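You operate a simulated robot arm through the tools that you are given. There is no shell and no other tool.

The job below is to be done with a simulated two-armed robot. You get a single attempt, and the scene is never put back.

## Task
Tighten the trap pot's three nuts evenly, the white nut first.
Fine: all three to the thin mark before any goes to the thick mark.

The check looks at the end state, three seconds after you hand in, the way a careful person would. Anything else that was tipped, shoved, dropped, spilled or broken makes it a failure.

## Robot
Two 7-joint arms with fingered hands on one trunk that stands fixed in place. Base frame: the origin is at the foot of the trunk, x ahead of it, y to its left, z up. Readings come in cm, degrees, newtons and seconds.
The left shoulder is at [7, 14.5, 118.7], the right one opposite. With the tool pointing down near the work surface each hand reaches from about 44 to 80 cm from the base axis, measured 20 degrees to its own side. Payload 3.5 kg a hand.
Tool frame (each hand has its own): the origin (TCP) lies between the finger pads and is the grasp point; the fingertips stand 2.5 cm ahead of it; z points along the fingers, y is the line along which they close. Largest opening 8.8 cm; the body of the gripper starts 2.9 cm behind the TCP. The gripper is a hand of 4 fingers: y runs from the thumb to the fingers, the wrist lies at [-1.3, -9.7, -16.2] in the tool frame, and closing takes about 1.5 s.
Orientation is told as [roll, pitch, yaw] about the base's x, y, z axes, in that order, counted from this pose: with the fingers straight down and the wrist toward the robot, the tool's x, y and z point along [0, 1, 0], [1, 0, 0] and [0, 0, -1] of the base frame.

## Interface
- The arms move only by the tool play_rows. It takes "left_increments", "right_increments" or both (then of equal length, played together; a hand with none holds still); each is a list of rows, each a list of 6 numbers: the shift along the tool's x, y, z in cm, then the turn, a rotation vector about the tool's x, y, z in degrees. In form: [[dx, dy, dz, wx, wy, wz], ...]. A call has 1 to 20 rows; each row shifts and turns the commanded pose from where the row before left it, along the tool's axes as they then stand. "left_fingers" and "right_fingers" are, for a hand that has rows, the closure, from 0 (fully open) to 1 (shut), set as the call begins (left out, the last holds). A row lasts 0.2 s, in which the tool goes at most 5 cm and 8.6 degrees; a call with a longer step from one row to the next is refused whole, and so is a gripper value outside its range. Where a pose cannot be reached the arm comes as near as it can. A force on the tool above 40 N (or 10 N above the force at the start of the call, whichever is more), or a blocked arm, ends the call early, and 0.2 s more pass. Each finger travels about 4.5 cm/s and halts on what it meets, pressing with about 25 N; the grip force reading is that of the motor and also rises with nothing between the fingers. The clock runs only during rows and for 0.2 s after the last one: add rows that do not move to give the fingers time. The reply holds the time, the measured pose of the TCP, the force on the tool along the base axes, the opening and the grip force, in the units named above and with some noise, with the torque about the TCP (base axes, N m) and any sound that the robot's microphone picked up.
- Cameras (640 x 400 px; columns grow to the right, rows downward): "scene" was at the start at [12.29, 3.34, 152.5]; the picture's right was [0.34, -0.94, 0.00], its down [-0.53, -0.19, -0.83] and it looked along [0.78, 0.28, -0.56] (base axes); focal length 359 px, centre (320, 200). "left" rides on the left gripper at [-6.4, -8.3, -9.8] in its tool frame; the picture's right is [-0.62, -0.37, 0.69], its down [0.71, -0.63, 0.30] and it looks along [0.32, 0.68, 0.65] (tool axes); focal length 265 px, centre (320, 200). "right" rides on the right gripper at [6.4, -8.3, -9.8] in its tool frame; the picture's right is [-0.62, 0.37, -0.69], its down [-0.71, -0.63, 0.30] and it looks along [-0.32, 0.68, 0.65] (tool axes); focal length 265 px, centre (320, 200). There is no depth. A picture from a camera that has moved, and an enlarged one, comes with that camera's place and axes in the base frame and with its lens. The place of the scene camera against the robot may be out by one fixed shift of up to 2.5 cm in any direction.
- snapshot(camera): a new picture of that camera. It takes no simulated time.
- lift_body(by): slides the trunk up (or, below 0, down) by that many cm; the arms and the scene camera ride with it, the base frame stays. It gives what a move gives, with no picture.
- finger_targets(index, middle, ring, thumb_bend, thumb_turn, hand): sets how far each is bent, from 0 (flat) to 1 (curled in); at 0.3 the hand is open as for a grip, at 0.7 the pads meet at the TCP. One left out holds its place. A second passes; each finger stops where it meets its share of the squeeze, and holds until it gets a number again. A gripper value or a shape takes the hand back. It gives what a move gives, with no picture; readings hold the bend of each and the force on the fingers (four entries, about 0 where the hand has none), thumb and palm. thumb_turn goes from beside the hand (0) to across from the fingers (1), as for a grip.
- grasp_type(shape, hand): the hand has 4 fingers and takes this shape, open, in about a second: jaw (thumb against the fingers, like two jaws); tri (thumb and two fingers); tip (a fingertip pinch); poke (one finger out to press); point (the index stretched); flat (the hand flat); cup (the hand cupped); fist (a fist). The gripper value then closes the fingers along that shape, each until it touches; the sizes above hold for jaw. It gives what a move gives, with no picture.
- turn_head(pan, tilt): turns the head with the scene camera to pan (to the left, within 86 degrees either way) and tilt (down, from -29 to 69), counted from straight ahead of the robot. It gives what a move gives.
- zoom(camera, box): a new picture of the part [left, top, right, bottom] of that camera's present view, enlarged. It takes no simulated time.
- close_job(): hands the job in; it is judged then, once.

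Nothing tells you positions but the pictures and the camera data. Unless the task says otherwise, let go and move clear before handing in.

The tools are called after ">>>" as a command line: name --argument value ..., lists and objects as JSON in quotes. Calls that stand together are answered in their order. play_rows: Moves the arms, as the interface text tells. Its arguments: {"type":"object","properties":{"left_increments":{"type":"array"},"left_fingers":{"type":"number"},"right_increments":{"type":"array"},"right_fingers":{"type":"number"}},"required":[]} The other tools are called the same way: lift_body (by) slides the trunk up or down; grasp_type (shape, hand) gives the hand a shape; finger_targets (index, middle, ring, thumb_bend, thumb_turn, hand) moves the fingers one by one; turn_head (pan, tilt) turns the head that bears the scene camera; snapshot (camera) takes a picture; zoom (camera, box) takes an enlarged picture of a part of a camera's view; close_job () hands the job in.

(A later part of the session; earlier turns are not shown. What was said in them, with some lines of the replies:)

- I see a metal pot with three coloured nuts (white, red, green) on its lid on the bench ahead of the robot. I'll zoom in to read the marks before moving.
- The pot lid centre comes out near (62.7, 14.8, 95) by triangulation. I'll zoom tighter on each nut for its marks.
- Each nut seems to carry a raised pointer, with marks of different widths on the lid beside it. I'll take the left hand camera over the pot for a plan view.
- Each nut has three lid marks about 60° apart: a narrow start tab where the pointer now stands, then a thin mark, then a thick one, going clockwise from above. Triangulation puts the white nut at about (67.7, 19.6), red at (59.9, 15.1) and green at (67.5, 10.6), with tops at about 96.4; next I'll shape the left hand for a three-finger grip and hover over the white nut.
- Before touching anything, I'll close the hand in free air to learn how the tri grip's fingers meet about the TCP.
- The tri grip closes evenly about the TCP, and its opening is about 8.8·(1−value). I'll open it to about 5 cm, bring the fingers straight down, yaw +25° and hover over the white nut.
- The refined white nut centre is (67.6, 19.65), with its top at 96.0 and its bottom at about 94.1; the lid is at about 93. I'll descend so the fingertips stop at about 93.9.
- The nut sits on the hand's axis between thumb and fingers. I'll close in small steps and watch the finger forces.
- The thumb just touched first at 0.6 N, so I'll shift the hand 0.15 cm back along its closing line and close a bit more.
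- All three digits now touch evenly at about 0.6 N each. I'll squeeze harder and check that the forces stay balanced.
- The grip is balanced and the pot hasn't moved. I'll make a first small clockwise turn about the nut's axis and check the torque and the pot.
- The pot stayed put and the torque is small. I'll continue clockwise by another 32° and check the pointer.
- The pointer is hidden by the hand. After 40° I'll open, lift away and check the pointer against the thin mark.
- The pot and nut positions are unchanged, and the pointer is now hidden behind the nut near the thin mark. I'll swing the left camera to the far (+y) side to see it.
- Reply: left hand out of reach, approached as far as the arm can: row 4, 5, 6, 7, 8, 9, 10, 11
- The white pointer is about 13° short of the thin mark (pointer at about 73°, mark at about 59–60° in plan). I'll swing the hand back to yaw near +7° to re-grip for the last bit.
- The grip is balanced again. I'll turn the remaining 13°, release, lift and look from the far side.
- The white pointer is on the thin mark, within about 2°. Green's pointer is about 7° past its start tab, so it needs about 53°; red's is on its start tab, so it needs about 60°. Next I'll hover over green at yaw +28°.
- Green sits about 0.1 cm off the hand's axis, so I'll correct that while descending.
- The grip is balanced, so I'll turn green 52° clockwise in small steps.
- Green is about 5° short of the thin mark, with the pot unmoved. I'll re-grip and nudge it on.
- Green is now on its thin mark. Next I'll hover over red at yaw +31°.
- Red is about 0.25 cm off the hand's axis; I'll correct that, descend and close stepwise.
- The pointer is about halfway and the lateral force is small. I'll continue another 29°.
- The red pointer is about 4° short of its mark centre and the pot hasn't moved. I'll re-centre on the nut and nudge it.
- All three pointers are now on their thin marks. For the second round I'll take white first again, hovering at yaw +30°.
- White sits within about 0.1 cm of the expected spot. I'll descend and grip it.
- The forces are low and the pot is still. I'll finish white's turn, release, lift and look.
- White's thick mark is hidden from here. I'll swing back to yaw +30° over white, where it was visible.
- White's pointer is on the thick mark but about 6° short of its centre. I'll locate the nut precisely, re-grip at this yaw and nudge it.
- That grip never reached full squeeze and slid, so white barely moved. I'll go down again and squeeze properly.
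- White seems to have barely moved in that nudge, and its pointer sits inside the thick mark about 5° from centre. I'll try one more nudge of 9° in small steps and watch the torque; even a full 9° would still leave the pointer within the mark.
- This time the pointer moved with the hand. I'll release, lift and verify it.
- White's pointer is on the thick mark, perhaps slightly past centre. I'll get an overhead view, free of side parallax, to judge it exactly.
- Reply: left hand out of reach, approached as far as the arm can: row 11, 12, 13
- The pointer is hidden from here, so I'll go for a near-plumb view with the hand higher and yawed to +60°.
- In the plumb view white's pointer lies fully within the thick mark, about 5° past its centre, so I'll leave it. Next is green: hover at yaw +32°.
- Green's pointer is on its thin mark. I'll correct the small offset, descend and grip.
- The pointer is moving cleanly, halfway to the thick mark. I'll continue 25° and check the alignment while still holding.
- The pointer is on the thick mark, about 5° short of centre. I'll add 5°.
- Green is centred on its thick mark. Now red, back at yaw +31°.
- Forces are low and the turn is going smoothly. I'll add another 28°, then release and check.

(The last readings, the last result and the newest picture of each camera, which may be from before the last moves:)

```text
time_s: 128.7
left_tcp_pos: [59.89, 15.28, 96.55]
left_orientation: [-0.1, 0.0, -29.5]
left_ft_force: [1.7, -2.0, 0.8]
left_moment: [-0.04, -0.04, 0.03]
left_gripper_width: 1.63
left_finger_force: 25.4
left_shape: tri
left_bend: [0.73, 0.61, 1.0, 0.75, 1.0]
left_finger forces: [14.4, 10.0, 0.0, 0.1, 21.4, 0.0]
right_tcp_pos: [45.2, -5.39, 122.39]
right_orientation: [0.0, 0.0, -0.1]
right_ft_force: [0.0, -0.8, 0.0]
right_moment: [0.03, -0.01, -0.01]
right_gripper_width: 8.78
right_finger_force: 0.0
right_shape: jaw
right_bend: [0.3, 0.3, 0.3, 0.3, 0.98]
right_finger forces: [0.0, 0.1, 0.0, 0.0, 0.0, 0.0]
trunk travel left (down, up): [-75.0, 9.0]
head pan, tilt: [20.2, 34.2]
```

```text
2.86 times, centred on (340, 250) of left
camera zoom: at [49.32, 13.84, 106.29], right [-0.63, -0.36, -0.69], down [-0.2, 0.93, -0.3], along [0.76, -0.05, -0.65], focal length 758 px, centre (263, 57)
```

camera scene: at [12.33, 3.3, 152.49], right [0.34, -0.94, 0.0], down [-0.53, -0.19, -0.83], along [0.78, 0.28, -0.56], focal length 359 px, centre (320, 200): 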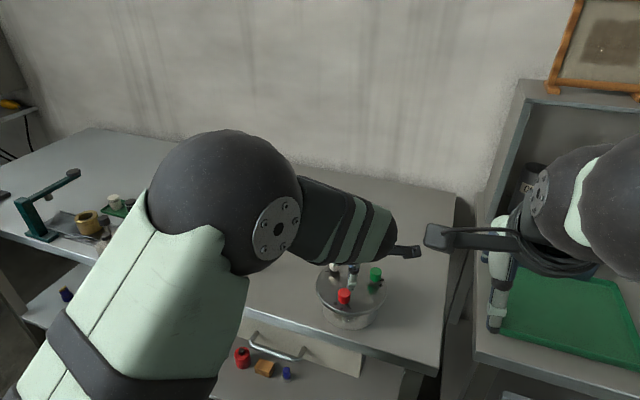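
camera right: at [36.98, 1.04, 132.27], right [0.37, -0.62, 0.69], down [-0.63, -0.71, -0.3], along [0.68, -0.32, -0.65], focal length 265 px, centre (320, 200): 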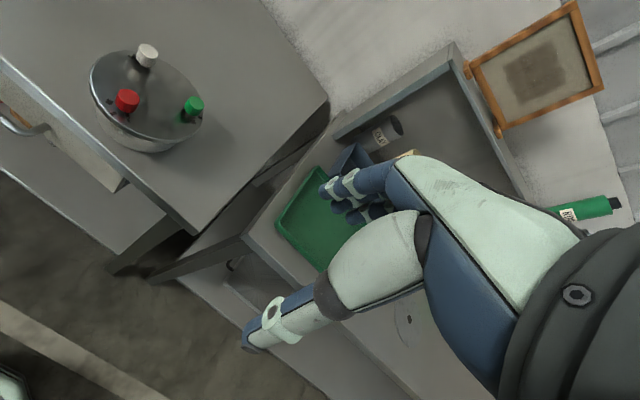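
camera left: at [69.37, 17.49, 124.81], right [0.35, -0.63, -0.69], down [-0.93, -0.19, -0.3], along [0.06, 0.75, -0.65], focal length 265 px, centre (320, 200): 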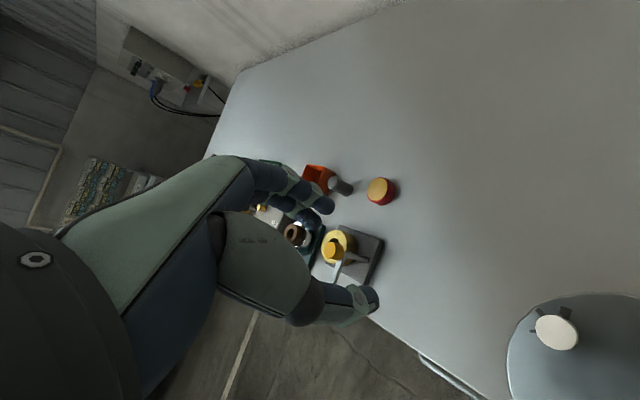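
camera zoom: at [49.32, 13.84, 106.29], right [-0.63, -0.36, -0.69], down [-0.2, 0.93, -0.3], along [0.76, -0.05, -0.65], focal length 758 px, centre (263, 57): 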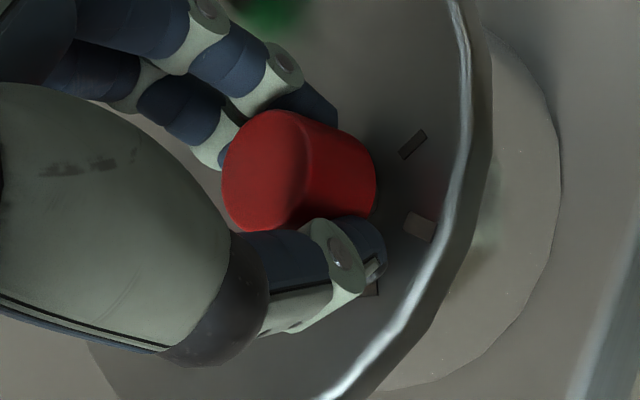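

>>> play_rows --left_increments '[[0, 0, 0, 0, 0, 0], [0, 0, 0, 0, 0, 0], [0, 0, 0, 0, 0, 0], [0, 0, -1.5, 0, 0, 0], [0, 0, -2, 0, 0, 0], [0, 0, -2, 0, 0, 0], [0, 0, -1.5, 0, 0, 0], [0, 0, 0, 0, 0, 0]]' --left_fingers 0.42

>>> zoom --camera "scene" --box '[330, 285, 360, 315]'

>>> zoom --camera "right" --box '[95, 80, 145, 130]'

>>> zoom --camera "left" --box '[370, 230, 440, 300]'

>>> zoom --camera "scene" --box '[300, 240, 400, 340]'

```text
time_s: 130.5
left_tcp_pos: [59.88, 15.32, 103.62]
left_orientation: [0.0, 0.0, -29.5]
left_ft_force: [-0.2, 0.4, 0.0]
left_moment: [0.03, 0.01, 0.0]
left_gripper_width: 5.07
left_finger_force: 0.1
left_shape: tri
left_bend: [0.74, 0.41, 0.99, 0.66, 1.0]
left_finger forces: [0.1, 0.0, 0.0, 0.1, 0.0, 0.0]
right_tcp_pos: [45.14, -5.19, 122.38]
right_orientation: [0.1, 0.0, 0.0]
right_ft_force: [-1.0, 0.3, 0.6]
right_moment: [0.01, 0.05, -0.01]
right_gripper_width: 8.76
right_finger_force: 0.0
right_shape: jaw
right_bend: [0.3, 0.3, 0.3, 0.3, 0.98]
right_finger forces: [0.0, 0.0, 0.0, 0.0, 0.1, 0.1]
trunk travel left (down, up): [-75.0, 9.0]
head pan, tilt: [20.2, 34.2]
```

```text
13.33 times, centred on (345, 300) of scene
camera zoom: at [12.32, 3.33, 152.49], right [0.34, -0.94, 0.0], down [-0.53, -0.19, -0.83], along [0.78, 0.28, -0.56], focal length 4792 px, centre (-13, -1133)
```

zoom: 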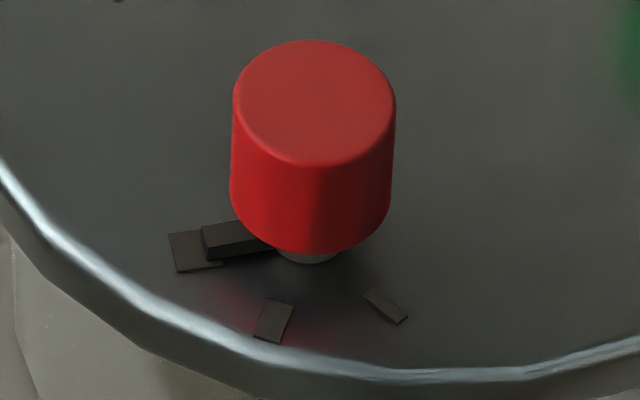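

```text
8.00 times, centred on (120, 105) of right
camera zoom: at [37.0, 1.04, 132.26], right [0.37, -0.62, 0.69], down [-0.63, -0.71, -0.3], along [0.68, -0.32, -0.65], focal length 2123 px, centre (1920, 960)
```

zoom: 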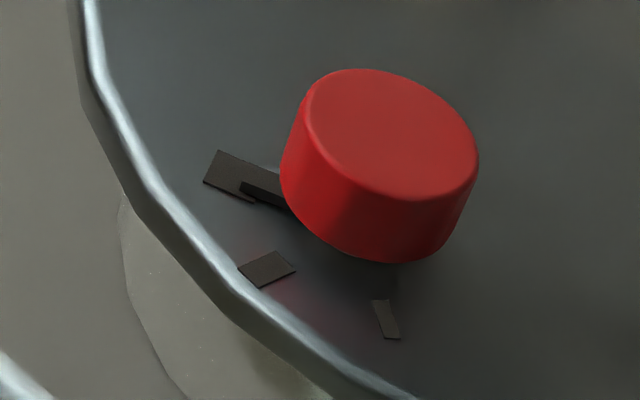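

```text
5.71 times, centred on (405, 265) of left
camera zoom: at [49.29, 13.88, 113.34], right [-0.63, -0.36, -0.69], down [-0.2, 0.93, -0.3], along [0.75, -0.05, -0.65], focal length 1517 px, centre (-166, -171)
```

zoom: 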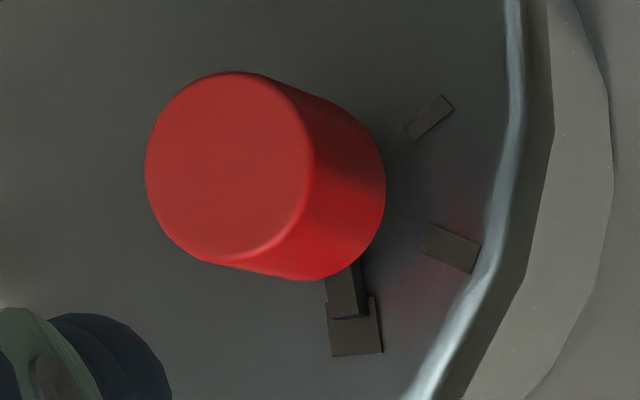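

```text
4.00 times, centred on (350, 290) of scene
camera zoom: at [12.32, 3.33, 152.49], right [0.34, -0.94, 0.0], down [-0.53, -0.19, -0.83], along [0.78, 0.28, -0.56], focal length 1438 px, centre (200, -160)
```

zoom: 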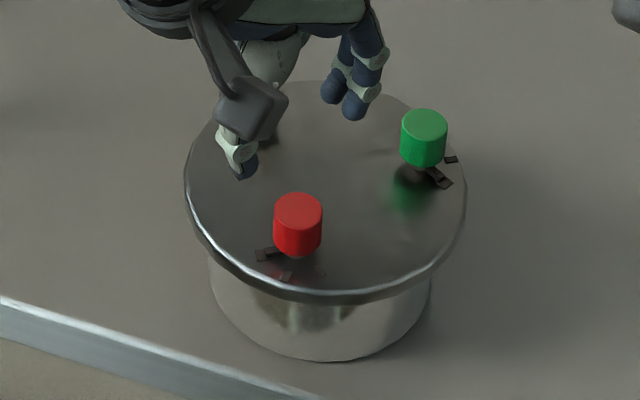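

All three pointers are on their thick marks (red about 2° short, green centred, white about 5° past) and the pot hasn't moved. I'll raise the left hand and move it clear.

>>> play_rows --left_increments '[[0, 0, -3.5, 0, 0, 0], [0, 0, -3.5, 0, 0, 0], [0, 0, -3.5, 0, 0, 0], [0, 0, -3.5, 0, 0, 0], [0, 0, -3.5, 0, 0, 0], [0, 0, 0, 0, 0, -7.4], [0, 0, 0, 0, 0, -7.4], [0, 0, 0, 0, 0, -7.4], [0, 0, 0, 0, 0, -7.3], [2.8, -2.4, 0, 0, 0, 0], [2.8, -2.4, 0, 0, 0, 0], [2.8, -2.4, 0, 0, 0, 0], [2.8, -2.4, 0, 0, 0, 0], [2.8, -2.4, 0, 0, 0, 0], [0, 0, 0, 0, 0, 0]]' --left_fingers 0.2

>>> snapshot --camera "scene"

>>> zoom --camera "scene" --box '[300, 240, 400, 340]'

>>> zoom --camera "left" --box '[390, 60, 550, 190]'

```text
time_s: 133.7
left_tcp_pos: [47.87, 29.42, 121.01]
left_orientation: [0.0, -0.1, 0.1]
left_ft_force: [-0.1, -0.3, -0.3]
left_moment: [-0.01, 0.0, 0.01]
left_gripper_width: 7.02
left_finger_force: 0.0
left_shape: tri
left_bend: [0.27, 0.34, 0.99, 0.49, 0.99]
left_finger forces: [0.1, 0.0, 0.1, 0.1, 0.1, 0.0]
right_tcp_pos: [45.23, -5.26, 122.38]
right_orientation: [0.0, 0.0, -0.1]
right_ft_force: [0.3, -0.6, 0.4]
right_moment: [-0.01, -0.01, 0.03]
right_gripper_width: 8.78
right_finger_force: 0.1
right_shape: jaw
right_bend: [0.3, 0.3, 0.3, 0.3, 0.98]
right_finger forces: [0.0, 0.0, 0.0, 0.0, 0.0, 0.1]
trunk travel left (down, up): [-75.0, 9.0]
head pan, tilt: [20.2, 34.2]
```

```text
taken
camera scene: at [12.35, 3.35, 152.49], right [0.34, -0.94, 0.0], down [-0.53, -0.19, -0.83], along [0.78, 0.28, -0.56], focal length 359 px, centre (320, 200)
```

scene: 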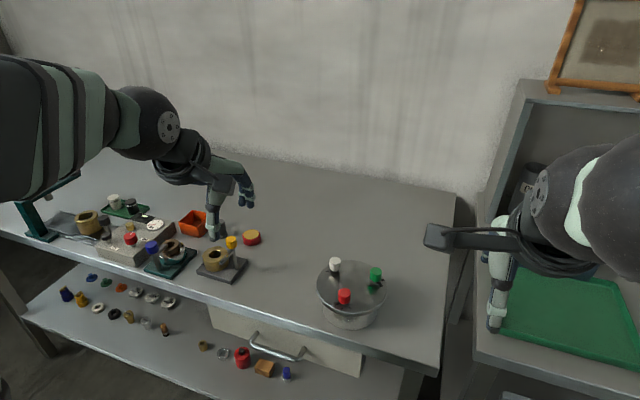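

```text
4.00 times, centred on (350, 290) of scene
camera zoom: at [12.35, 3.35, 152.49], right [0.34, -0.94, 0.0], down [-0.53, -0.19, -0.83], along [0.78, 0.28, -0.56], focal length 1438 px, centre (200, -160)
```

zoom: 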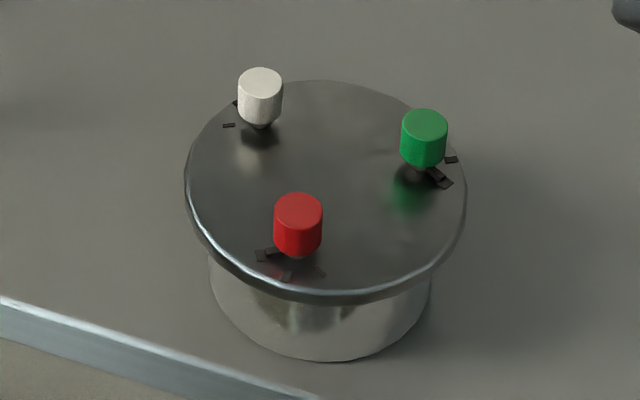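

```text
3.08 times, centred on (470, 125) of left
camera zoom: at [39.49, 22.93, 130.76], right [-0.37, -0.62, -0.69], down [-0.63, 0.71, -0.3], along [0.68, 0.32, -0.65], focal length 817 px, centre (-142, 431)
```

zoom: 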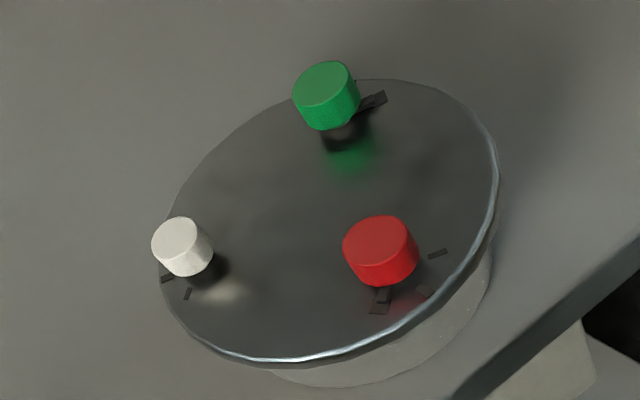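

The pot stands where it was, all three pointers are on their thick marks, nothing else has moved and both hands are clear. I'll hand in.

>>> close_job

```text
The job is handed in.
```

All three nuts are tightened to their thick marks, and the job is handed in. I turned white first in each round, and all three reached the thin mark before any went on to the thick one.

| Nut | Final pointer position on the thick mark |
|---|---|
| White | about 5° past centre, still fully on the mark |
| Green | centred |
| Red | about 2° short of centre |

White ended past centre because one nudge slid without turning the nut and the next carried it slightly too far. I left it there rather than loosen it.

In the camera views the pot did not move and nothing else on the bench was disturbed. Both hands were clear when I handed in. The angles come from the camera pictures, so they could be off by a degree or two.
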